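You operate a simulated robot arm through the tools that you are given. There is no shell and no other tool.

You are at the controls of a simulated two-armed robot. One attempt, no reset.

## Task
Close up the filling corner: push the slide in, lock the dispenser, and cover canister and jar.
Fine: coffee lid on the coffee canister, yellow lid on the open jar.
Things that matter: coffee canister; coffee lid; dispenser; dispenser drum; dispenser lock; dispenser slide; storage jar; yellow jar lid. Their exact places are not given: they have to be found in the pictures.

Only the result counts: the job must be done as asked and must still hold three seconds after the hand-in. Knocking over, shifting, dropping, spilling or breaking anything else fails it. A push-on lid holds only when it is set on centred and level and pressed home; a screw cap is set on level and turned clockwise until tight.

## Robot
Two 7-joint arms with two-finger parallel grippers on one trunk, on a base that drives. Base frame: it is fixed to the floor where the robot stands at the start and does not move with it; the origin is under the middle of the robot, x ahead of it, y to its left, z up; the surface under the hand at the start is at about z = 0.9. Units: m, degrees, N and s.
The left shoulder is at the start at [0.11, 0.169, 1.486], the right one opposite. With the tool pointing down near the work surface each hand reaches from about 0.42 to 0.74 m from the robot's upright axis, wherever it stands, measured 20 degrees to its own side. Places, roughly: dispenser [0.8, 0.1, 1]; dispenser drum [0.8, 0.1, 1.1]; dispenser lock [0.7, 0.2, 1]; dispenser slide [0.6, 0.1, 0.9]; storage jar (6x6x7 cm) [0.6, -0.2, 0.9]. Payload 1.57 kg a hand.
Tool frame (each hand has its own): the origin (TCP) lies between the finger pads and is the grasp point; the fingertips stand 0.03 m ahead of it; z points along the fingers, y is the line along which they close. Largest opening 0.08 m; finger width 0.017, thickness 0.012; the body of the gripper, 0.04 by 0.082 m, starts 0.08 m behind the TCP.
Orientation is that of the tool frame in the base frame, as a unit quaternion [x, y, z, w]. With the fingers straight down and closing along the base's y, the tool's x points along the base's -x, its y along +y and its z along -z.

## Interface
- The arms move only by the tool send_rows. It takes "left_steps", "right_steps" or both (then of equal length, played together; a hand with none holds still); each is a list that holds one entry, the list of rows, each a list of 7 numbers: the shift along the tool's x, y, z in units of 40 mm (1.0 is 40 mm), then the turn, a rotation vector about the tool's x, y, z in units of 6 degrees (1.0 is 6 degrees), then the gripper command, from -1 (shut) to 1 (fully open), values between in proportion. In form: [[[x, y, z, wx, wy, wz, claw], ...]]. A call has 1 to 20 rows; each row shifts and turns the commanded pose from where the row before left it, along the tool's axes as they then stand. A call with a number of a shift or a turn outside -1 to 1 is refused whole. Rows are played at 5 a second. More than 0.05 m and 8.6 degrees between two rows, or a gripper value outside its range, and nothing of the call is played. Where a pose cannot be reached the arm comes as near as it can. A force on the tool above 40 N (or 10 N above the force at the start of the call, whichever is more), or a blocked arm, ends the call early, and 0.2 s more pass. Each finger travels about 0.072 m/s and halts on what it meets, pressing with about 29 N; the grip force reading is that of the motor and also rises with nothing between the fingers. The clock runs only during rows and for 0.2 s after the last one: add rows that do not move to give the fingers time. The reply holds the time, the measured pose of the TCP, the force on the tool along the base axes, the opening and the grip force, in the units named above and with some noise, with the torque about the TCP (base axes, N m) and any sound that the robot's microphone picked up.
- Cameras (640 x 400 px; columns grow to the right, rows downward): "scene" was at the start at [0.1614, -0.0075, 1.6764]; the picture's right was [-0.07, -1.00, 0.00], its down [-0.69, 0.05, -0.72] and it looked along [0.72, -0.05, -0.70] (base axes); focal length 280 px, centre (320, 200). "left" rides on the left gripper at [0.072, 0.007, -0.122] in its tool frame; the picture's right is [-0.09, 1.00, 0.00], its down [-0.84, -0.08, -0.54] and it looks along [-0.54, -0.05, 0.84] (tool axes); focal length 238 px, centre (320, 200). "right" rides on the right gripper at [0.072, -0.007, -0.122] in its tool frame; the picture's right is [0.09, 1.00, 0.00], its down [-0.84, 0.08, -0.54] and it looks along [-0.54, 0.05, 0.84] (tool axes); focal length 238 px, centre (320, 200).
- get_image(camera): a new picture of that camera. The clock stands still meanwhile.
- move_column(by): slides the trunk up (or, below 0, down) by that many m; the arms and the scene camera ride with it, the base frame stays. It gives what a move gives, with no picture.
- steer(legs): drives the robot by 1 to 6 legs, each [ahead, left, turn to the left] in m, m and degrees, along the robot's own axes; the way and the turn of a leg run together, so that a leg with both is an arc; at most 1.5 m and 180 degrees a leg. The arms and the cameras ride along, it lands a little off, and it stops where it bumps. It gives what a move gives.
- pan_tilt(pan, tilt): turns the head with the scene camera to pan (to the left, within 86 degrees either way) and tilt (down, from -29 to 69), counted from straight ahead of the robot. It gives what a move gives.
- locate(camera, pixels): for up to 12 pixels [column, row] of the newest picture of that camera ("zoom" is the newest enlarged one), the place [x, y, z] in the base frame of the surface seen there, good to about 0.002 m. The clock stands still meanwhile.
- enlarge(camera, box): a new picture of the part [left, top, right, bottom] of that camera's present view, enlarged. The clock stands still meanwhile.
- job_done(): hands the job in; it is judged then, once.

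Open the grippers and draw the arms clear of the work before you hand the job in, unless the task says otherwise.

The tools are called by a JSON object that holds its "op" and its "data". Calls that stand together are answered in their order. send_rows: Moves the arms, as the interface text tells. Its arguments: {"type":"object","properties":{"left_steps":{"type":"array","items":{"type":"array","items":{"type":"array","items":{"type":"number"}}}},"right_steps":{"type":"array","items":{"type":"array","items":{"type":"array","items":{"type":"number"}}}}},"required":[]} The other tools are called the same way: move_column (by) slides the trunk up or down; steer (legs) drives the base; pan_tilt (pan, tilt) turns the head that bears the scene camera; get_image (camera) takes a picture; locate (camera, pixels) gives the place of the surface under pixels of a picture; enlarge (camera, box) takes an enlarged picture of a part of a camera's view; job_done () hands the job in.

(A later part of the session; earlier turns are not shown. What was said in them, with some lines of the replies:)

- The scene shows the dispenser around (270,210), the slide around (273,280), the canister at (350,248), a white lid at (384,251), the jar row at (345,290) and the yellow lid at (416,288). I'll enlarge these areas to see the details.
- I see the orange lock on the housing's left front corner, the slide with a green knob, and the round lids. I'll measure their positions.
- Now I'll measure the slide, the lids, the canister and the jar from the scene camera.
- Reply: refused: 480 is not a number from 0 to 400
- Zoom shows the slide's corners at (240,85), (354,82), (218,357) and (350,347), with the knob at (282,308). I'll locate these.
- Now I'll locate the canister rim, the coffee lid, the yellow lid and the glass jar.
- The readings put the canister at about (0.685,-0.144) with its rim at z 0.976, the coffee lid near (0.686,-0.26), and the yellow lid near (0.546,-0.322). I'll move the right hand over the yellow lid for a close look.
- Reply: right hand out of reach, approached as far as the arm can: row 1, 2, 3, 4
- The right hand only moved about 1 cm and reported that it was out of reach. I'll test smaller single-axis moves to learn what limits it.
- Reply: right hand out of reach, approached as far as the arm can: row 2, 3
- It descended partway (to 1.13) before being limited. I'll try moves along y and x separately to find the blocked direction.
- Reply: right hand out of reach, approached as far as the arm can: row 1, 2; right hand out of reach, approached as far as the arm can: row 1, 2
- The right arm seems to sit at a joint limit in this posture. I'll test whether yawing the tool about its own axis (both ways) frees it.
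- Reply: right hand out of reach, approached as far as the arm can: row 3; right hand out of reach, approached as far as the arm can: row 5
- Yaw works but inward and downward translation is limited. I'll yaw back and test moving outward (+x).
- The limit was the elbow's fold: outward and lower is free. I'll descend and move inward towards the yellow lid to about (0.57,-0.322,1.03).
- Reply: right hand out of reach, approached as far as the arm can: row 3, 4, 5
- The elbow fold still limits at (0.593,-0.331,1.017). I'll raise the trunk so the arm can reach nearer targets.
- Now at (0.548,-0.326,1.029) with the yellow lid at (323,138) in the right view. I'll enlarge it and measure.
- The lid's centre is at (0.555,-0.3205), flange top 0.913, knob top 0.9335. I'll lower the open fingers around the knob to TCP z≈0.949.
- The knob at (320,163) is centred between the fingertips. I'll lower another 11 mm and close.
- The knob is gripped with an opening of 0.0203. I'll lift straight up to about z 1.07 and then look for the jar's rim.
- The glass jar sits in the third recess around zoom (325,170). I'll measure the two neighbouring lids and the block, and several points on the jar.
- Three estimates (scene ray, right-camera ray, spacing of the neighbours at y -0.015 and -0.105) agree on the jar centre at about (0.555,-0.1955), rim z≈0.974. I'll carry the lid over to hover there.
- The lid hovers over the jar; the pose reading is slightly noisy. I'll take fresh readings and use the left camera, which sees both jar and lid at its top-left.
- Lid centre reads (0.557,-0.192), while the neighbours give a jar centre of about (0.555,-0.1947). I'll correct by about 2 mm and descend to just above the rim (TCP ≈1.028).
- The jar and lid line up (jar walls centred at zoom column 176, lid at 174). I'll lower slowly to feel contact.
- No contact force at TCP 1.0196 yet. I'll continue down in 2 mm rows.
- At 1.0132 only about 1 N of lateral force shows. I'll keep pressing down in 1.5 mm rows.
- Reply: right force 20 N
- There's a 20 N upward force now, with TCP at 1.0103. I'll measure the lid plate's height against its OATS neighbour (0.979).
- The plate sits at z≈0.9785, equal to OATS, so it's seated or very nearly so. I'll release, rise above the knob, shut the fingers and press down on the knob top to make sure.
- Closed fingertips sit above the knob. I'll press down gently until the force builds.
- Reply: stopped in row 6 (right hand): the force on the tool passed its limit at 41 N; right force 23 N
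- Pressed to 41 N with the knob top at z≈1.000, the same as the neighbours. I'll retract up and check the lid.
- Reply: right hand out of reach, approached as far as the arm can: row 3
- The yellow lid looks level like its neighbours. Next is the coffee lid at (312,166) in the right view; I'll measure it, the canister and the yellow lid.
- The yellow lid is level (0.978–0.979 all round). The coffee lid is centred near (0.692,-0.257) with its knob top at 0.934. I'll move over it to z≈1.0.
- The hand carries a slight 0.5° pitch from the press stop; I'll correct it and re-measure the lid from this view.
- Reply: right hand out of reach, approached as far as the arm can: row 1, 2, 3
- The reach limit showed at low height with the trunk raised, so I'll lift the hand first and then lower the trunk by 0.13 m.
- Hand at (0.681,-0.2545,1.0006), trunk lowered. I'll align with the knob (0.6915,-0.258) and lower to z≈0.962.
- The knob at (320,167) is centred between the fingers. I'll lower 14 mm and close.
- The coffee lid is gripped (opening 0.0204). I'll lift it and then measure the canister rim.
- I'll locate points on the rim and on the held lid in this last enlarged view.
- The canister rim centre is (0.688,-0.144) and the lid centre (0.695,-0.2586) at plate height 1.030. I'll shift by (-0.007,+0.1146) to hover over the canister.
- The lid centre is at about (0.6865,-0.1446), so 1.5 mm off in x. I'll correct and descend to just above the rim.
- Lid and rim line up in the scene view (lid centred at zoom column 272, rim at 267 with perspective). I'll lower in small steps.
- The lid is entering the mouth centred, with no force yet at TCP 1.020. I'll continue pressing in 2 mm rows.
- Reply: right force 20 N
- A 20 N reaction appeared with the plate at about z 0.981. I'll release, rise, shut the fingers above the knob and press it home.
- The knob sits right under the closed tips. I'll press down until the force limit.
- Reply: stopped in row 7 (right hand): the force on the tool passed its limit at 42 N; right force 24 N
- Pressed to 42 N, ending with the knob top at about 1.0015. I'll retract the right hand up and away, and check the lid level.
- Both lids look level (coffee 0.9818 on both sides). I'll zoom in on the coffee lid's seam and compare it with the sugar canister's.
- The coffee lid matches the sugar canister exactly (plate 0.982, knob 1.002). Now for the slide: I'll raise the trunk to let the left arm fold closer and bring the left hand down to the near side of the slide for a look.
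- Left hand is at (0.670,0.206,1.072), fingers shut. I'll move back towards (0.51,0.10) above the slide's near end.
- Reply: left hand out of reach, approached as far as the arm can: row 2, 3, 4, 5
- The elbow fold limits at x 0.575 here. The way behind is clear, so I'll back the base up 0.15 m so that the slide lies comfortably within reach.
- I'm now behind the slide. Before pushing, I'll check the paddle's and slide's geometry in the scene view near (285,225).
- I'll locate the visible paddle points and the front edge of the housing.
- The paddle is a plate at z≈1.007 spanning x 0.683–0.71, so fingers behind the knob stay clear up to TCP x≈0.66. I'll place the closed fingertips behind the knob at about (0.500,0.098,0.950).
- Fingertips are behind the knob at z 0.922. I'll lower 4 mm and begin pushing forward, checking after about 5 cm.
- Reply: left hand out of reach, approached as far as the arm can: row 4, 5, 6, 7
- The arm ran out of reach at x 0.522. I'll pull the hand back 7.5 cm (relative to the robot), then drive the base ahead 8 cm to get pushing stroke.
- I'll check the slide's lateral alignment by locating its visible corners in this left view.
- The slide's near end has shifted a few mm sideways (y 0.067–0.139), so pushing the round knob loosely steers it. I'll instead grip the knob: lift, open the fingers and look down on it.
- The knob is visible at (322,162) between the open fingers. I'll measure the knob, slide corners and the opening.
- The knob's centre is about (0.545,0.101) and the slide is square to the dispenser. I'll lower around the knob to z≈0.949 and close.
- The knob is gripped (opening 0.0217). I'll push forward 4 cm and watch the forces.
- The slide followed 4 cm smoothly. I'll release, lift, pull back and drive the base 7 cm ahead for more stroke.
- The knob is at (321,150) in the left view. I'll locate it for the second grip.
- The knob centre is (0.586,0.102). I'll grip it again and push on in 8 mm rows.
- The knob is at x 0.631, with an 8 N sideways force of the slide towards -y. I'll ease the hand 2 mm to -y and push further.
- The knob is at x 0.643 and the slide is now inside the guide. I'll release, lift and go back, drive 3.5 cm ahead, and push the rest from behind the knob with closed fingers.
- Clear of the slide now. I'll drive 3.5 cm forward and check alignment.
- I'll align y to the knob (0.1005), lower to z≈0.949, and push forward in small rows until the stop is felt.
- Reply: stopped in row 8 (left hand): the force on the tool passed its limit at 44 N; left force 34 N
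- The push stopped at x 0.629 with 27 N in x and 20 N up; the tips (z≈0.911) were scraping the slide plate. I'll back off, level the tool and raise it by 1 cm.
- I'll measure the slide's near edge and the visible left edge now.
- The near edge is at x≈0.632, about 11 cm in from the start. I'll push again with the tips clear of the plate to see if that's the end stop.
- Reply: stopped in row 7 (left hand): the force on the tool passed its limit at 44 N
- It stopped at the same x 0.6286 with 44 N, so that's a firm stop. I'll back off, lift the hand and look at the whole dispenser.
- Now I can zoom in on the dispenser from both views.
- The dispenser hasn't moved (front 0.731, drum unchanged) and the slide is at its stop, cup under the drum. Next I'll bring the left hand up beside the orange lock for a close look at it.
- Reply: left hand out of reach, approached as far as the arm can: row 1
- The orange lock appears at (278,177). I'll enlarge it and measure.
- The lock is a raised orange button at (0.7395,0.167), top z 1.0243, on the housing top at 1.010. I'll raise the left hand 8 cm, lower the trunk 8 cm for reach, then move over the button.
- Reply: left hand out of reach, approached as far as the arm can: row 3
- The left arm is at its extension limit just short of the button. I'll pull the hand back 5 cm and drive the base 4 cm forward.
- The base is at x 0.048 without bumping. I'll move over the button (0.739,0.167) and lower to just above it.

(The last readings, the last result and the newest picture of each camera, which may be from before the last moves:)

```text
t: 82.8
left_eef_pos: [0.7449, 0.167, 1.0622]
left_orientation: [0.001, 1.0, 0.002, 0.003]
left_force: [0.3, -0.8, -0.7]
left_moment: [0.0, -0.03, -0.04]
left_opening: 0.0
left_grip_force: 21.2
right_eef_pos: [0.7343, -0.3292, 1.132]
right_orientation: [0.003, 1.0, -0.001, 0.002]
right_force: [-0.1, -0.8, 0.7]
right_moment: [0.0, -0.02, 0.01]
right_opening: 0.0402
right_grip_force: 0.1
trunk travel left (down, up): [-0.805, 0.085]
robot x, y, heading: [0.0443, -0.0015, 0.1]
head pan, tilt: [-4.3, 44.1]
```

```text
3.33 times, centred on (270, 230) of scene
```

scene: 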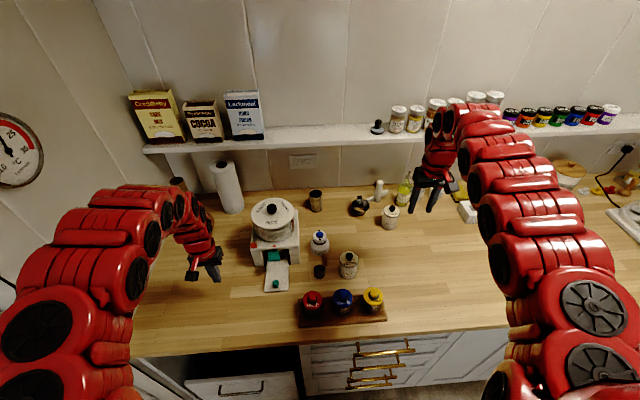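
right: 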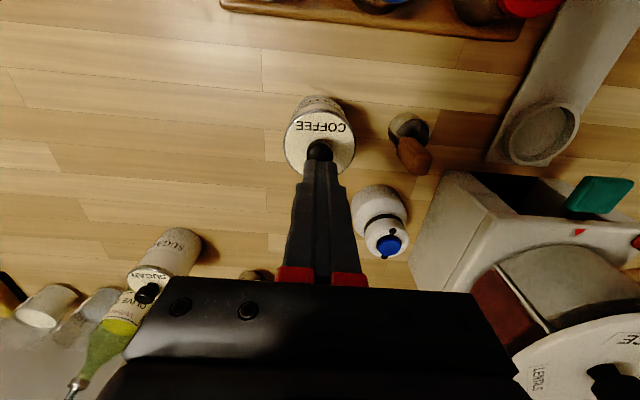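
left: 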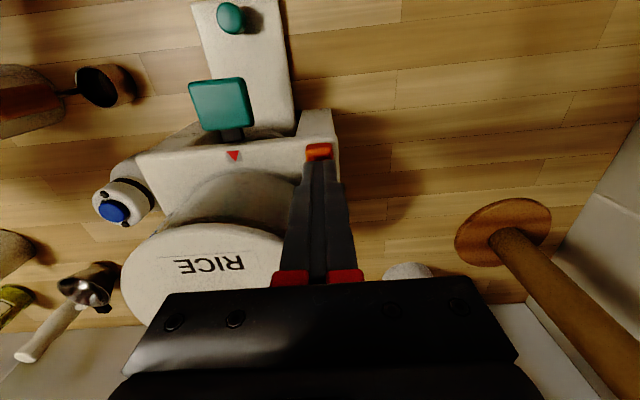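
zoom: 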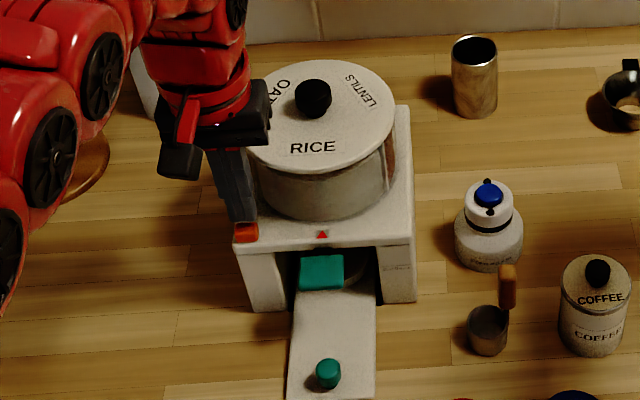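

The fingers are about 6 mm too far in x. I'll shift back and press down in 2 mm steps.

{"op": "send_rows", "data": {"left_steps": [[[0.15, 0, 0, 0, 0, 0, -1], [0, 0, 0.1, 0, 0, 0, -1], [0, 0, 0.06, 0, 0, 0, -1], [0, 0, 0.06, 0, 0, 0, -1], [0, 0, 0.06, 0, 0, 0, -1], [0, 0, 0, 0, 0, 0, -1]]]}}

{"op": "get_image", "data": {"camera": "left"}}

```text
t: 84.2
left_eef_pos: [0.7396, 0.1665, 1.0529]
left_orientation: [0.001, 1.0, 0.003, 0.006]
left_force: [6.6, 0.9, 26.9]
left_moment: [-0.05, -0.02, -0.07]
left_opening: 0.0
left_grip_force: 22.0
right_eef_pos: [0.7326, -0.3299, 1.1341]
right_orientation: [0.002, 1.0, -0.001, 0.003]
right_force: [0.6, -0.8, 0.2]
right_moment: [-0.01, 0.0, -0.01]
right_opening: 0.0403
right_grip_force: 0.1
trunk travel left (down, up): [-0.805, 0.085]
robot x, y, heading: [0.0469, -0.0016, -0.1]
head pan, tilt: [-4.3, 44.1]
```

```text
taken
```

left: 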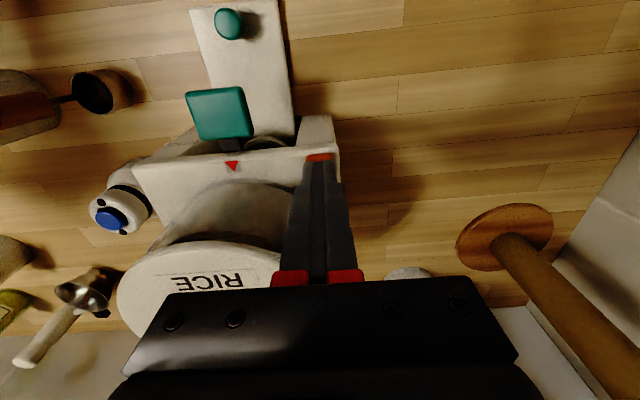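

The button top is met at TCP 1.053 with 27 N and no clear give yet. I'll press a little more, watching the depth.

{"op": "send_rows", "data": {"left_steps": [[[0, 0, 0.04, 0, 0, 0, -1], [0, 0, 0.03, 0, 0, 0, -1], [0, 0, 0, 0, 0, 0, -1]]]}}

```text
t: 84.6
left_eef_pos: [0.739, 0.1659, 1.0545]
left_orientation: [0.001, 1.0, 0.003, 0.008]
left_force: [-7.9, -1.3, 16.8]
left_moment: [-0.11, 0.36, -0.05]
left_opening: 0.0
left_grip_force: 20.9
right_eef_pos: [0.7309, -0.33, 1.1332]
right_orientation: [0.003, 1.0, -0.001, 0.005]
right_force: [-0.2, -0.8, 0.4]
right_moment: [0.0, -0.01, 0.01]
right_opening: 0.0402
right_grip_force: 0.1
trunk travel left (down, up): [-0.805, 0.085]
robot x, y, heading: [0.0442, 0.0057, -0.2]
head pan, tilt: [-4.3, 44.1]
stopped in row 2 (left hand): the force on the tool passed its limit at 42 N (the readings are from after the stop); the commanded pose is now the measured one
```

The button doesn't give under 42 N. I'll lift off and look closely for what changed and how it might move.

{"op": "send_rows", "data": {"left_steps": [[[0, 0, -0.3, 0, 0, 0, -1], [0.4, 0, -0.5, 0, 0, 0, -1], [0.5, 0.5, -0.2, 0, 0, 0, -1], [0.3, 0.6, 0, 0, 0, 0, -1], [0, 0, 0, 0, 0, 0, -1]]]}}

{"op": "enlarge", "data": {"camera": "left", "box": [180, 90, 340, 210]}}

{"op": "enlarge", "data": {"camera": "scene", "box": [240, 210, 290, 250]}}

{"op": "get_image", "data": {"camera": "left"}}

```text
t: 85.8
left_eef_pos: [0.6954, 0.2103, 1.0894]
left_orientation: [0.002, 1.0, 0.002, 0.005]
left_force: [-1.3, -1.0, -0.4]
left_moment: [-0.01, 0.0, 0.04]
left_opening: 0.0
left_grip_force: 21.8
left hand out of reach, approached as far as the arm can: row 4
right_eef_pos: [0.7339, -0.3303, 1.1329]
right_orientation: [0.002, 1.0, 0.0, 0.002]
right_force: [-0.4, 0.0, 0.0]
right_moment: [0.03, 0.01, -0.02]
right_opening: 0.0397
right_grip_force: 0.1
trunk travel left (down, up): [-0.805, 0.085]
robot x, y, heading: [0.0509, -0.003, 0.1]
head pan, tilt: [-4.3, 44.1]
```

```text
3.33 times, centred on (260, 150) of left
```

zoom: 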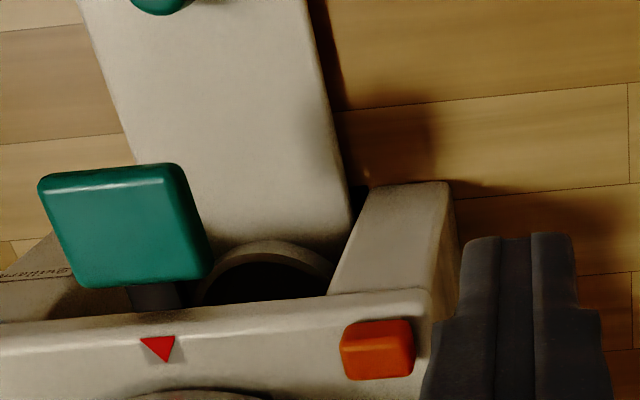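

```text
10.00 times, centred on (265, 230) of scene
```

zoom: 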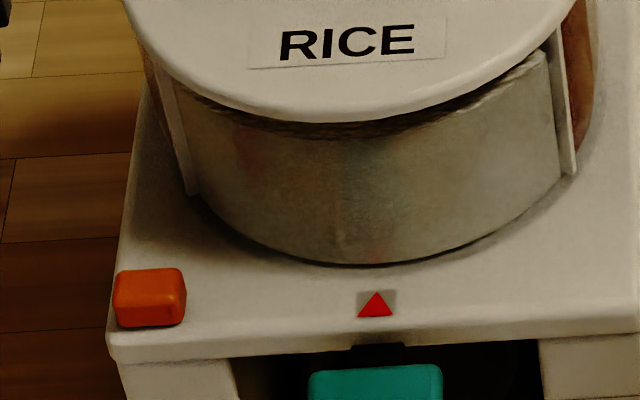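

```text
taken
```

left: 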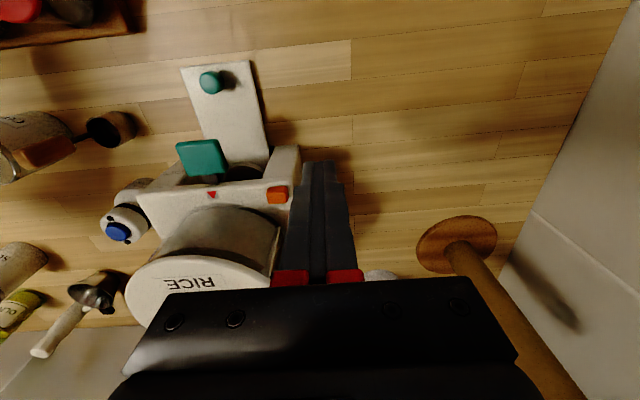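

I'll measure the lock again to see whether pressing changed its height.

{"op": "enlarge", "data": {"camera": "left", "box": [250, 175, 300, 215]}}

{"op": "locate", "data": {"camera": "left", "pixels": [[270, 193], [277, 193], [284, 192], [277, 189], [277, 199], [262, 195], [292, 192], [277, 207]]}}

```text
10.00 times, centred on (275, 195) of left
```

zoom: 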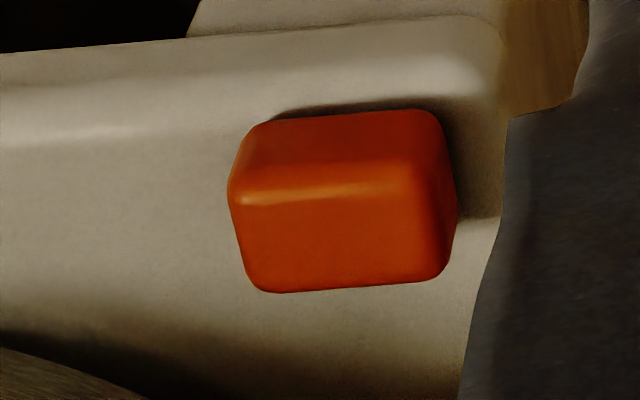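

```text
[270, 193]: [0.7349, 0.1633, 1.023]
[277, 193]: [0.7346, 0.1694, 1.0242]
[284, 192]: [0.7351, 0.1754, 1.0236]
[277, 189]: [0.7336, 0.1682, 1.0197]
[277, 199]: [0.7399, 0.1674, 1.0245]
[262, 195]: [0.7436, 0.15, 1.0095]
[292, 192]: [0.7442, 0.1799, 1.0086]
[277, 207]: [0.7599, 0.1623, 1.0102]
```

The lock hasn't changed (top 1.024); it's a block spanning y 0.157–0.178 and x 0.733–0.747, so it probably slides rather than presses. Before approaching, I'll measure the drum lid's extent for clearance.

{"op": "locate", "data": {"camera": "left", "pixels": [[205, 257], [240, 261], [265, 275], [180, 262], [150, 275], [277, 225], [270, 245]]}}

{"op": "enlarge", "data": {"camera": "scene", "box": [235, 190, 310, 250]}}

{"op": "locate", "data": {"camera": "zoom", "pixels": [[130, 90], [465, 80], [300, 180], [180, 150], [420, 150], [300, 20], [130, 320], [95, 305]]}}

```text
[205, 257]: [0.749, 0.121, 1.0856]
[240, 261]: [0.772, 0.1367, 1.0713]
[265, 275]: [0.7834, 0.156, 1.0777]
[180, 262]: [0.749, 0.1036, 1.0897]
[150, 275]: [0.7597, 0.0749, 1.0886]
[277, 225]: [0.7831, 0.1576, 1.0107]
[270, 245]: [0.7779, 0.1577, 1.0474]
```

```text
6.67 times, centred on (272, 220) of scene
```

zoom: 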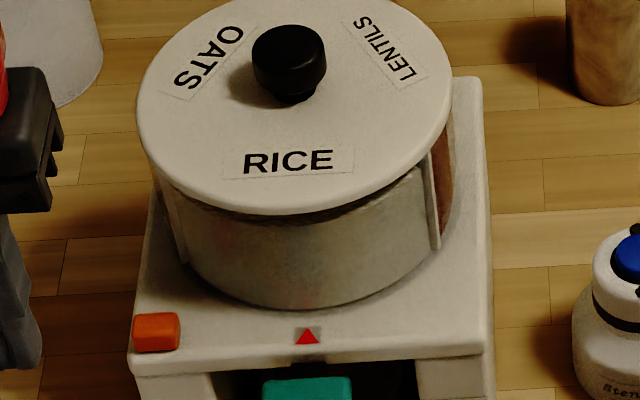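

```text
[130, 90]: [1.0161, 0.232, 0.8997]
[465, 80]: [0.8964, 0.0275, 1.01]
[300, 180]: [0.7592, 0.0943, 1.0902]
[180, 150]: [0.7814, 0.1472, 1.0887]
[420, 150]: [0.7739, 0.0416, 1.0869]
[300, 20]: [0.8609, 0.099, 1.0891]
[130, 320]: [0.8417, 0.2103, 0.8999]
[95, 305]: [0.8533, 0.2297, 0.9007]
```

The drum lid (centre about (0.812,0.099), radius 0.066) leaves clearance for opened fingers at the lock. I'll position above with the fingers opened to about 36 mm and lower around the block to try gripping it.

{"op": "send_rows", "data": {"left_steps": [[[-0.5, -0.5, 0, 0, 0, 0, -0.1], [-0.6, -0.57, 0, 0, 0, 0, -0.1], [0, 0, 0.3, 0, 0, 0, -0.1], [0, 0, 0, 0, 0, 0, -0.1]]]}}

{"op": "get_image", "data": {"camera": "left"}}

```text
t: 86.8
left_eef_pos: [0.7403, 0.1675, 1.0782]
left_orientation: [0.002, 1.0, 0.001, 0.007]
left_force: [0.0, 0.3, -0.8]
left_moment: [0.03, -0.02, 0.0]
left_opening: 0.0358
left_grip_force: 0.1
right_eef_pos: [0.7349, -0.3307, 1.1314]
right_orientation: [0.003, 1.0, 0.0, 0.002]
right_force: [1.0, 0.8, -0.1]
right_moment: [-0.02, 0.01, -0.01]
right_opening: 0.0402
right_grip_force: 0.1
trunk travel left (down, up): [-0.805, 0.085]
robot x, y, heading: [0.0418, 0.0022, -0.1]
head pan, tilt: [-4.3, 44.1]
```

```text
taken
```

left: 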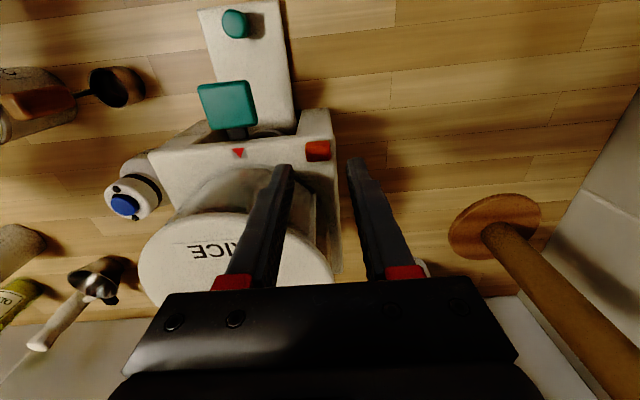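

The lock at (318,151) is centred between the fingers. I'll lower so the tips straddle it (TCP≈1.045) and close.

{"op": "send_rows", "data": {"left_steps": [[[0, 0, 0.3, 0, 0.08, 0, -0.1], [0, 0, 0.3, 0, 0, 0, -0.1], [0, 0, 0.22, 0, 0, 0, -0.1], [0, 0, 0, 0, 0, 0, -1], [0, 0, 0, 0, 0, 0, -1], [0, 0, 0, 0, 0, 0, -1]]]}}

{"op": "get_image", "data": {"camera": "left"}}

```text
t: 88.2
left_eef_pos: [0.7398, 0.1672, 1.045]
left_orientation: [0.002, 1.0, 0.002, 0.001]
left_force: [-4.0, -8.9, -8.3]
left_moment: [-0.36, -0.53, 0.04]
left_opening: 0.0196
left_grip_force: 33.2
right_eef_pos: [0.7355, -0.3305, 1.1302]
right_orientation: [0.003, 1.0, -0.002, 0.003]
right_force: [0.0, -0.3, 0.2]
right_moment: [0.01, 0.0, 0.03]
right_opening: 0.0399
right_grip_force: 0.0
trunk travel left (down, up): [-0.805, 0.085]
robot x, y, heading: [0.0462, 0.0038, -0.3]
head pan, tilt: [-4.3, 44.1]
```

```text
taken
```

left: 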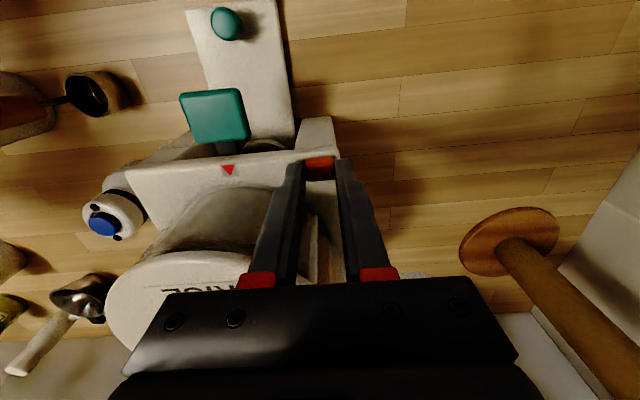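

The block is gripped (19.6 mm). I'll test the -y direction with a small 2 mm shift and read the force.

{"op": "send_rows", "data": {"left_steps": [[[0, -0.05, 0, 0, 0, 0, -1], [0, 0, 0, 0, 0, 0, -1]]]}}

{"op": "send_rows", "data": {"left_steps": [[[0, -0.06, 0, 0, 0, 0, -1], [0, 0, 0, 0, 0, 0, -1]]]}}

```text
t: 88.8
left_eef_pos: [0.7402, 0.1665, 1.0467]
left_orientation: [0.001, 1.0, 0.003, 0.001]
left_force: [-3.3, -3.3, -7.7]
left_moment: [-0.1, 0.83, 0.05]
left_opening: 0.0198
left_grip_force: 34.2
right_eef_pos: [0.735, -0.3298, 1.1317]
right_orientation: [0.002, 1.0, -0.001, 0.003]
right_force: [0.0, 0.3, -0.6]
right_moment: [-0.02, -0.03, 0.05]
right_opening: 0.0398
right_grip_force: 0.0
trunk travel left (down, up): [-0.805, 0.085]
robot x, y, heading: [0.0498, 0.0012, -0.3]
head pan, tilt: [-4.3, 44.1]
```

```text
t: 89.4
left_eef_pos: [0.74, 0.1646, 1.0462]
left_orientation: [0.001, 1.0, 0.001, 0.002]
left_force: [-5.6, 0.3, -13.9]
left_moment: [0.05, -0.07, 0.28]
left_opening: 0.0198
left_grip_force: 33.8
right_eef_pos: [0.7359, -0.3276, 1.1312]
right_orientation: [0.002, 1.0, -0.001, 0.003]
right_force: [0.1, 0.5, -0.4]
right_moment: [-0.01, -0.02, 0.01]
right_opening: 0.0401
right_grip_force: 0.1
trunk travel left (down, up): [-0.805, 0.085]
robot x, y, heading: [0.0492, 0.002, -0.2]
head pan, tilt: [-4.3, 44.1]
```

The hand moved to y 0.1646 with little y force; I'll go on 4 mm more to see if the block travels.

{"op": "send_rows", "data": {"left_steps": [[[0, -0.06, 0, 0, 0, 0, -1], [0, -0.06, 0, 0, 0, 0, -1], [0, 0, 0, 0, 0, 0, -1]]]}}

{"op": "get_image", "data": {"camera": "left"}}

{"op": "enlarge", "data": {"camera": "scene", "box": [235, 200, 310, 260]}}

```text
t: 90.2
left_eef_pos: [0.7402, 0.1593, 1.0453]
left_orientation: [0.002, 1.0, 0.001, 0.002]
left_force: [-7.8, -0.5, -9.3]
left_moment: [-0.09, 1.05, 0.04]
left_opening: 0.0197
left_grip_force: 33.1
right_eef_pos: [0.7349, -0.3287, 1.1314]
right_orientation: [0.002, 1.0, -0.001, 0.002]
right_force: [-0.5, 0.5, 0.4]
right_moment: [0.01, 0.0, 0.02]
right_opening: 0.0399
right_grip_force: 0.0
trunk travel left (down, up): [-0.805, 0.085]
robot x, y, heading: [0.0469, 0.0015, 0.1]
head pan, tilt: [-4.3, 44.1]
```

```text
taken
```

left: 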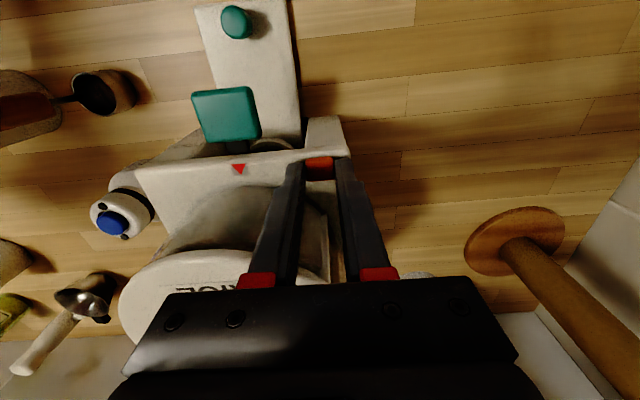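

```text
6.67 times, centred on (272, 230) of scene
```

zoom: 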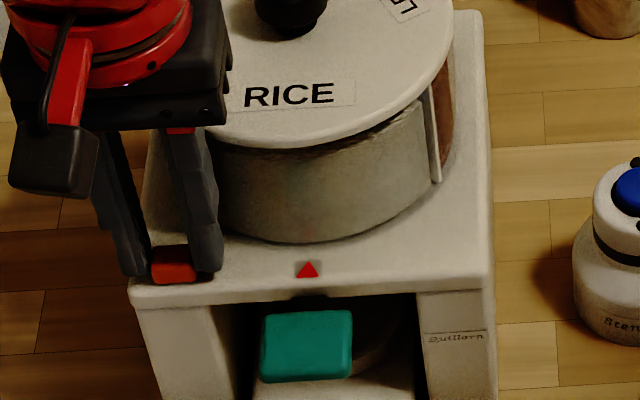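

The lock slides: it moved 8 mm towards -y freely. To stay clear of the drum lid I'll release, lift, close the fingers, and push it on from its left side.

{"op": "send_rows", "data": {"left_steps": [[[0, 0, 0, 0, 0, 0, -0.3], [0, 0, 0, 0, 0, 0, -0.3], [0, 0, -0.5, 0, 0, 0, -0.3], [0, 0.4, -0.5, 0, 0, 0, -0.3], [0, 0.4, 0, 0, 0, 0, -1], [0, 0, 0, 0, 0, 0, -1], [0, 0, 0, 0, 0, 0, -1]]]}}

{"op": "get_image", "data": {"camera": "left"}}

{"op": "enlarge", "data": {"camera": "scene", "box": [235, 200, 310, 260]}}

```text
t: 91.8
left_eef_pos: [0.7395, 0.191, 1.0861]
left_orientation: [0.002, 1.0, 0.003, 0.003]
left_force: [-0.9, 1.5, 0.4]
left_moment: [0.05, -0.02, -0.02]
left_opening: 0.0
left_grip_force: 21.3
right_eef_pos: [0.7355, -0.3292, 1.1329]
right_orientation: [0.003, 1.0, 0.0, 0.003]
right_force: [-0.1, 0.2, 0.6]
right_moment: [-0.01, 0.03, 0.01]
right_opening: 0.04
right_grip_force: 0.0
trunk travel left (down, up): [-0.805, 0.085]
robot x, y, heading: [0.0478, 0.0032, -0.0]
head pan, tilt: [-4.3, 44.1]
```

```text
taken
```

left: 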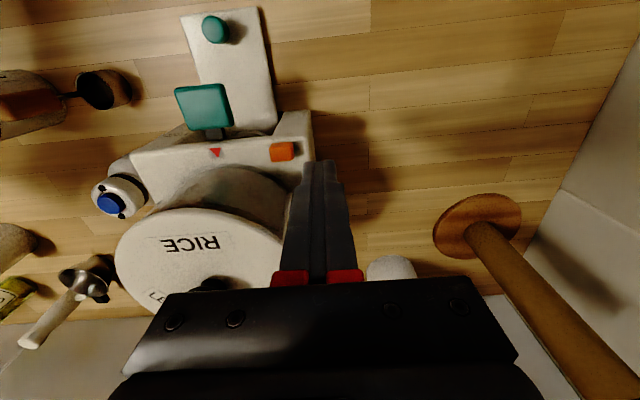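

```text
6.67 times, centred on (272, 230) of scene
```

zoom: 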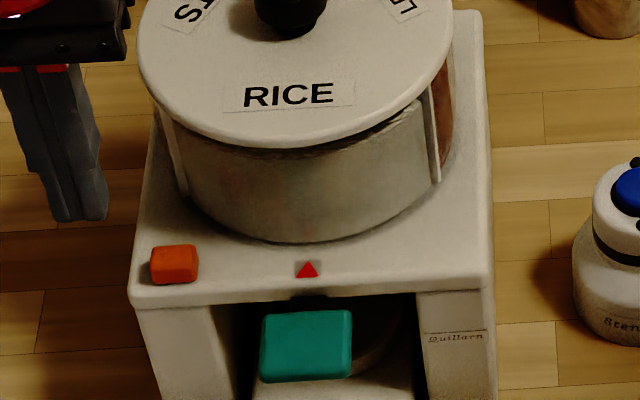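

The lock moved about 9 mm. Now I'll lower the closed fingers to its left (y 0.191) and push towards -y in small rows until it stops.

{"op": "send_rows", "data": {"left_steps": [[[0, 0, 0.5, 0, 0, 0, -1], [0, 0, 0.5, 0, 0, 0, -1], [0, -0.15, 0, 0, 0, 0, -1], [0, -0.1, 0, 0, 0, 0, -1], [0, -0.06, 0, 0, 0, 0, -1], [0, -0.06, 0, 0, 0, 0, -1], [0, -0.06, 0, 0, 0, 0, -1], [0, -0.06, 0, 0, 0, 0, -1], [0, 0, 0, 0, 0, 0, -1]]]}}

{"op": "get_image", "data": {"camera": "left"}}

{"op": "enlarge", "data": {"camera": "scene", "box": [235, 200, 310, 260]}}

```text
t: 93.8
left_eef_pos: [0.7406, 0.1748, 1.0464]
left_orientation: [0.0, 1.0, 0.001, 0.003]
left_force: [0.9, 9.2, 1.4]
left_moment: [0.24, 0.01, 0.0]
left_opening: 0.0001
left_grip_force: 21.3
right_eef_pos: [0.7347, -0.3282, 1.1321]
right_orientation: [0.002, 1.0, -0.001, 0.002]
right_force: [-0.5, -0.2, -0.3]
right_moment: [-0.02, 0.02, 0.0]
right_opening: 0.04
right_grip_force: 0.1
trunk travel left (down, up): [-0.805, 0.085]
robot x, y, heading: [0.0465, 0.0012, -0.2]
head pan, tilt: [-4.3, 44.1]
```

```text
taken
```

left: 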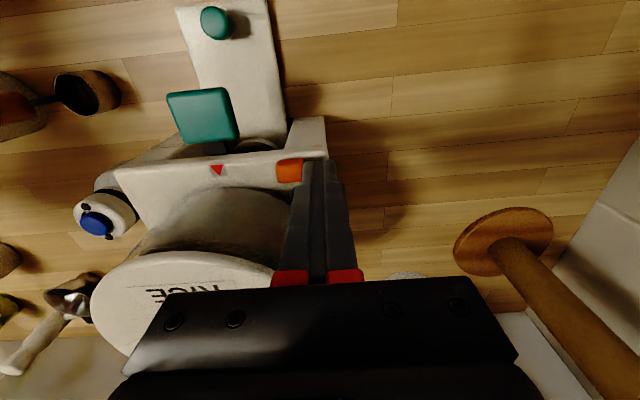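

```text
6.67 times, centred on (272, 230) of scene
```

zoom: 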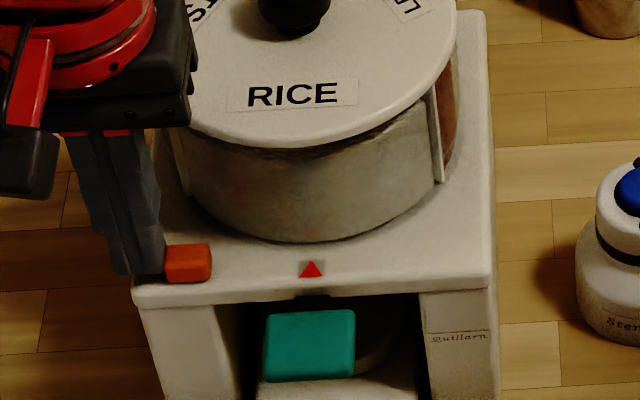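

The lock moved on a few mm; the y force is now 9 N. I'll push further to see whether that's the stop.

{"op": "send_rows", "data": {"left_steps": [[[0, -0.05, 0, 0, 0, 0, -1], [0, -0.05, 0, 0, 0, 0, -1], [0, 0, 0, 0, 0, 0, -1]]]}}

{"op": "enlarge", "data": {"camera": "scene", "box": [235, 200, 310, 260]}}

```text
t: 94.6
left_eef_pos: [0.7411, 0.1744, 1.0458]
left_orientation: [0.0, 1.0, 0.001, 0.003]
left_force: [-0.2, 27.8, 3.1]
left_moment: [0.66, -0.01, 0.02]
left_opening: 0.0
left_grip_force: 21.6
right_eef_pos: [0.7354, -0.3254, 1.1327]
right_orientation: [0.001, 1.0, -0.003, 0.002]
right_force: [-0.1, -0.1, -0.2]
right_moment: [0.0, -0.01, -0.03]
right_opening: 0.0403
right_grip_force: 0.1
trunk travel left (down, up): [-0.805, 0.085]
robot x, y, heading: [0.0498, -0.0, -0.3]
head pan, tilt: [-4.3, 44.1]
```

```text
6.67 times, centred on (272, 230) of scene
```

zoom: 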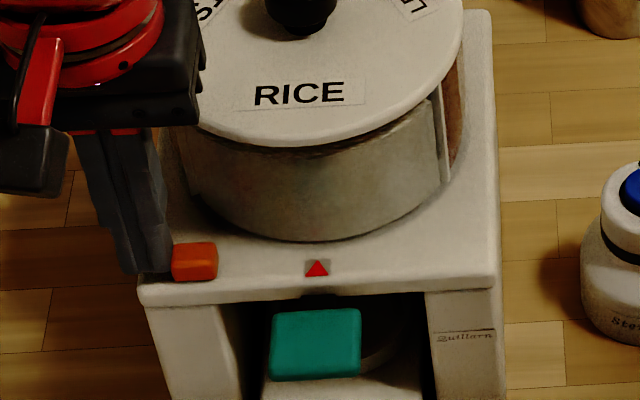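

It reached a hard stop (28 N, no further motion) after about 15 mm of travel. I'll back off, lift, and inspect.

{"op": "send_rows", "data": {"left_steps": [[[0, 0.3, 0, 0, 0, 0, -1], [0, 0.3, -0.5, 0, 0, 0, -1], [0, 0.5, -0.9, 0, 0, 0, -1], [0.3, 0.6, 0, 0, 0, 0, -1], [0.5, 0.6, 0, 0, 0, 0, -1], [0, 0, 0, 0, 0, 0, -1]]]}}

{"op": "get_image", "data": {"camera": "left"}}

{"op": "enlarge", "data": {"camera": "scene", "box": [220, 180, 320, 300]}}

{"op": "enlarge", "data": {"camera": "left", "box": [90, 40, 310, 240]}}

```text
t: 96.0
left_eef_pos: [0.7089, 0.2592, 1.1022]
left_orientation: [0.002, 1.0, 0.002, 0.002]
left_force: [-0.8, -0.3, -0.2]
left_moment: [-0.02, -0.03, -0.02]
left_opening: 0.0
left_grip_force: 20.8
right_eef_pos: [0.7357, -0.3294, 1.1313]
right_orientation: [0.002, 1.0, -0.001, 0.002]
right_force: [1.0, 0.4, 0.1]
right_moment: [0.03, -0.01, -0.02]
right_opening: 0.04
right_grip_force: 0.0
trunk travel left (down, up): [-0.805, 0.085]
robot x, y, heading: [0.0463, 0.0001, -0.1]
head pan, tilt: [-4.3, 44.1]
```

```text
taken
```

left: 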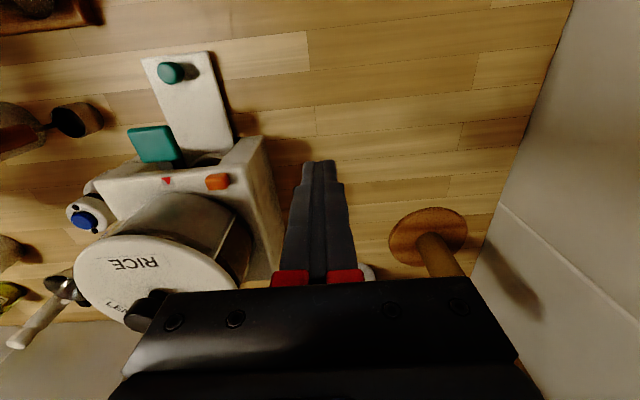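

```text
3.33 times, centred on (270, 240) of scene
```

zoom: 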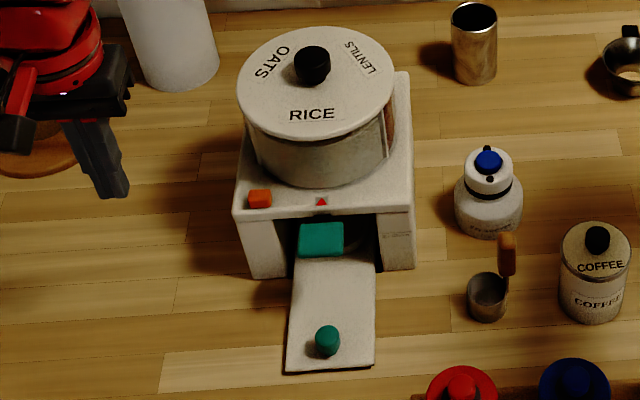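

```text
2.00 times, centred on (200, 140) of left
```

zoom: 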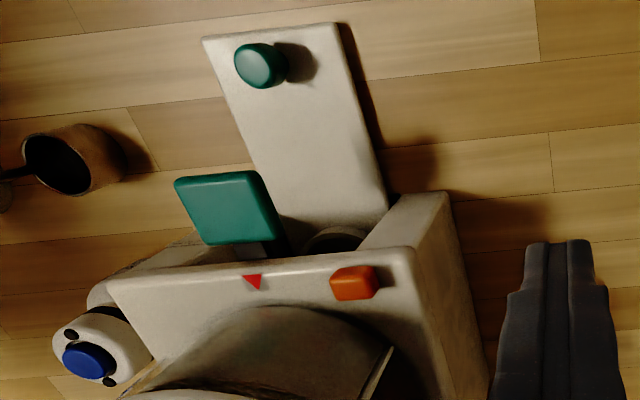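

The lock now sits further right, and the slide is in. I'll do a final measurement of the lock, slide, drum and lids.

{"op": "locate", "data": {"camera": "left", "pixels": [[207, 181], [228, 180], [217, 183], [170, 72], [145, 60], [208, 53], [168, 180], [240, 182]]}}

{"op": "send_rows", "data": {"left_steps": [[[0.3, 0.5, -0.9, 0, 0, 0, 0], [0, 0.5, -0.9, 0, 0, 0, 0.5], [0, 0, -0.5, 0, 0, 0, 1], [0, 0, 0, 0, 0, 0, 1]]], "right_steps": [[[0, -0.5, -0.5, 0, 0, 0, 0.5], [0, -0.5, -0.5, 0, 0, 0, 1], [0, 0, 0, 0, 0, 0, 1], [0, 0, 0, 0, 0, 0, 1]]]}}

{"op": "get_image", "data": {"camera": "scene"}}

{"op": "enlarge", "data": {"camera": "scene", "box": [230, 180, 420, 310]}}

```text
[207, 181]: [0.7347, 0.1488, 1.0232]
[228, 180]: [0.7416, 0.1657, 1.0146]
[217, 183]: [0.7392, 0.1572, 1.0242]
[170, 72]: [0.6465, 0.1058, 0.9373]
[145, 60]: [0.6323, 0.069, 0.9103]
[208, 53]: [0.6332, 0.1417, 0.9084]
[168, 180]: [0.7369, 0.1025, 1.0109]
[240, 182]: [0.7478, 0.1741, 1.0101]
```

```text
t: 97.0
left_eef_pos: [0.6959, 0.2976, 1.1963]
left_orientation: [0.0, 1.0, 0.001, 0.003]
left_force: [-1.2, 0.8, 0.2]
left_moment: [0.0, 0.03, 0.0]
left_opening: 0.0799
left_grip_force: 0.0
right_eef_pos: [0.7337, -0.3709, 1.1732]
right_orientation: [0.002, 1.0, -0.002, 0.004]
right_force: [0.0, 0.6, -0.8]
right_moment: [0.02, -0.02, 0.0]
right_opening: 0.0799
right_grip_force: 0.0
trunk travel left (down, up): [-0.805, 0.085]
robot x, y, heading: [0.0478, 0.0003, -0.1]
head pan, tilt: [-4.3, 44.1]
```

```text
taken
```

scene: 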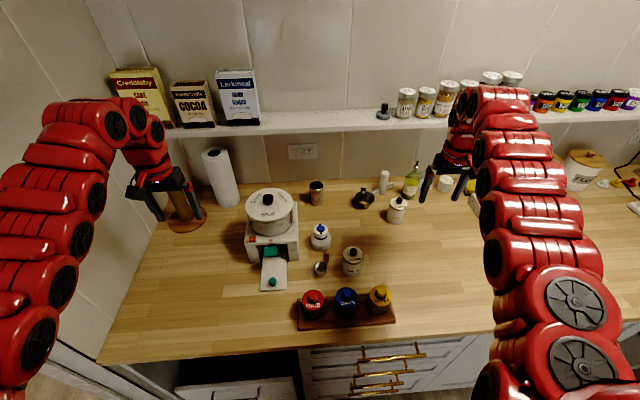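

```text
3.08 times, centred on (325, 245) of scene
```

zoom: 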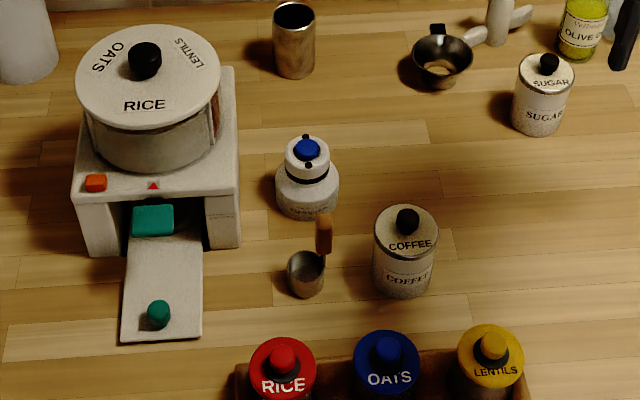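

The final view shows everything in its place. The slide is at its stop with the knob at x≈0.647, and the lock has moved 12 mm to its stop. The coffee and yellow lids are level and seated, the arms are clear and the grippers open, so I hand the job in.

{"op": "job_done", "data": {}}

```text
The job is handed in.
```

I finished all four parts of the job and handed it in. The hand-in only confirmed receipt, so I don't have a verdict.

- **Slide:** it went in about 11 cm and stopped hard at the same spot on two separate pushes, with the cup ring under the front of the drum. I took this as its end stop. I couldn't see inside the housing to confirm it.
- **Lock:** the orange block didn't press down. It slid about 12 mm to the right along the housing and met a firm stop.
- **Coffee lid:** on the canister and pressed home. It sits level at the same height as the sugar canister's lid.
- **Yellow lid:** on the open jar and pressed home. It is level all round and matches the OATS lid's height.

In the last picture nothing else looked knocked over or shifted. Both grippers are open and the arms are clear of the work.
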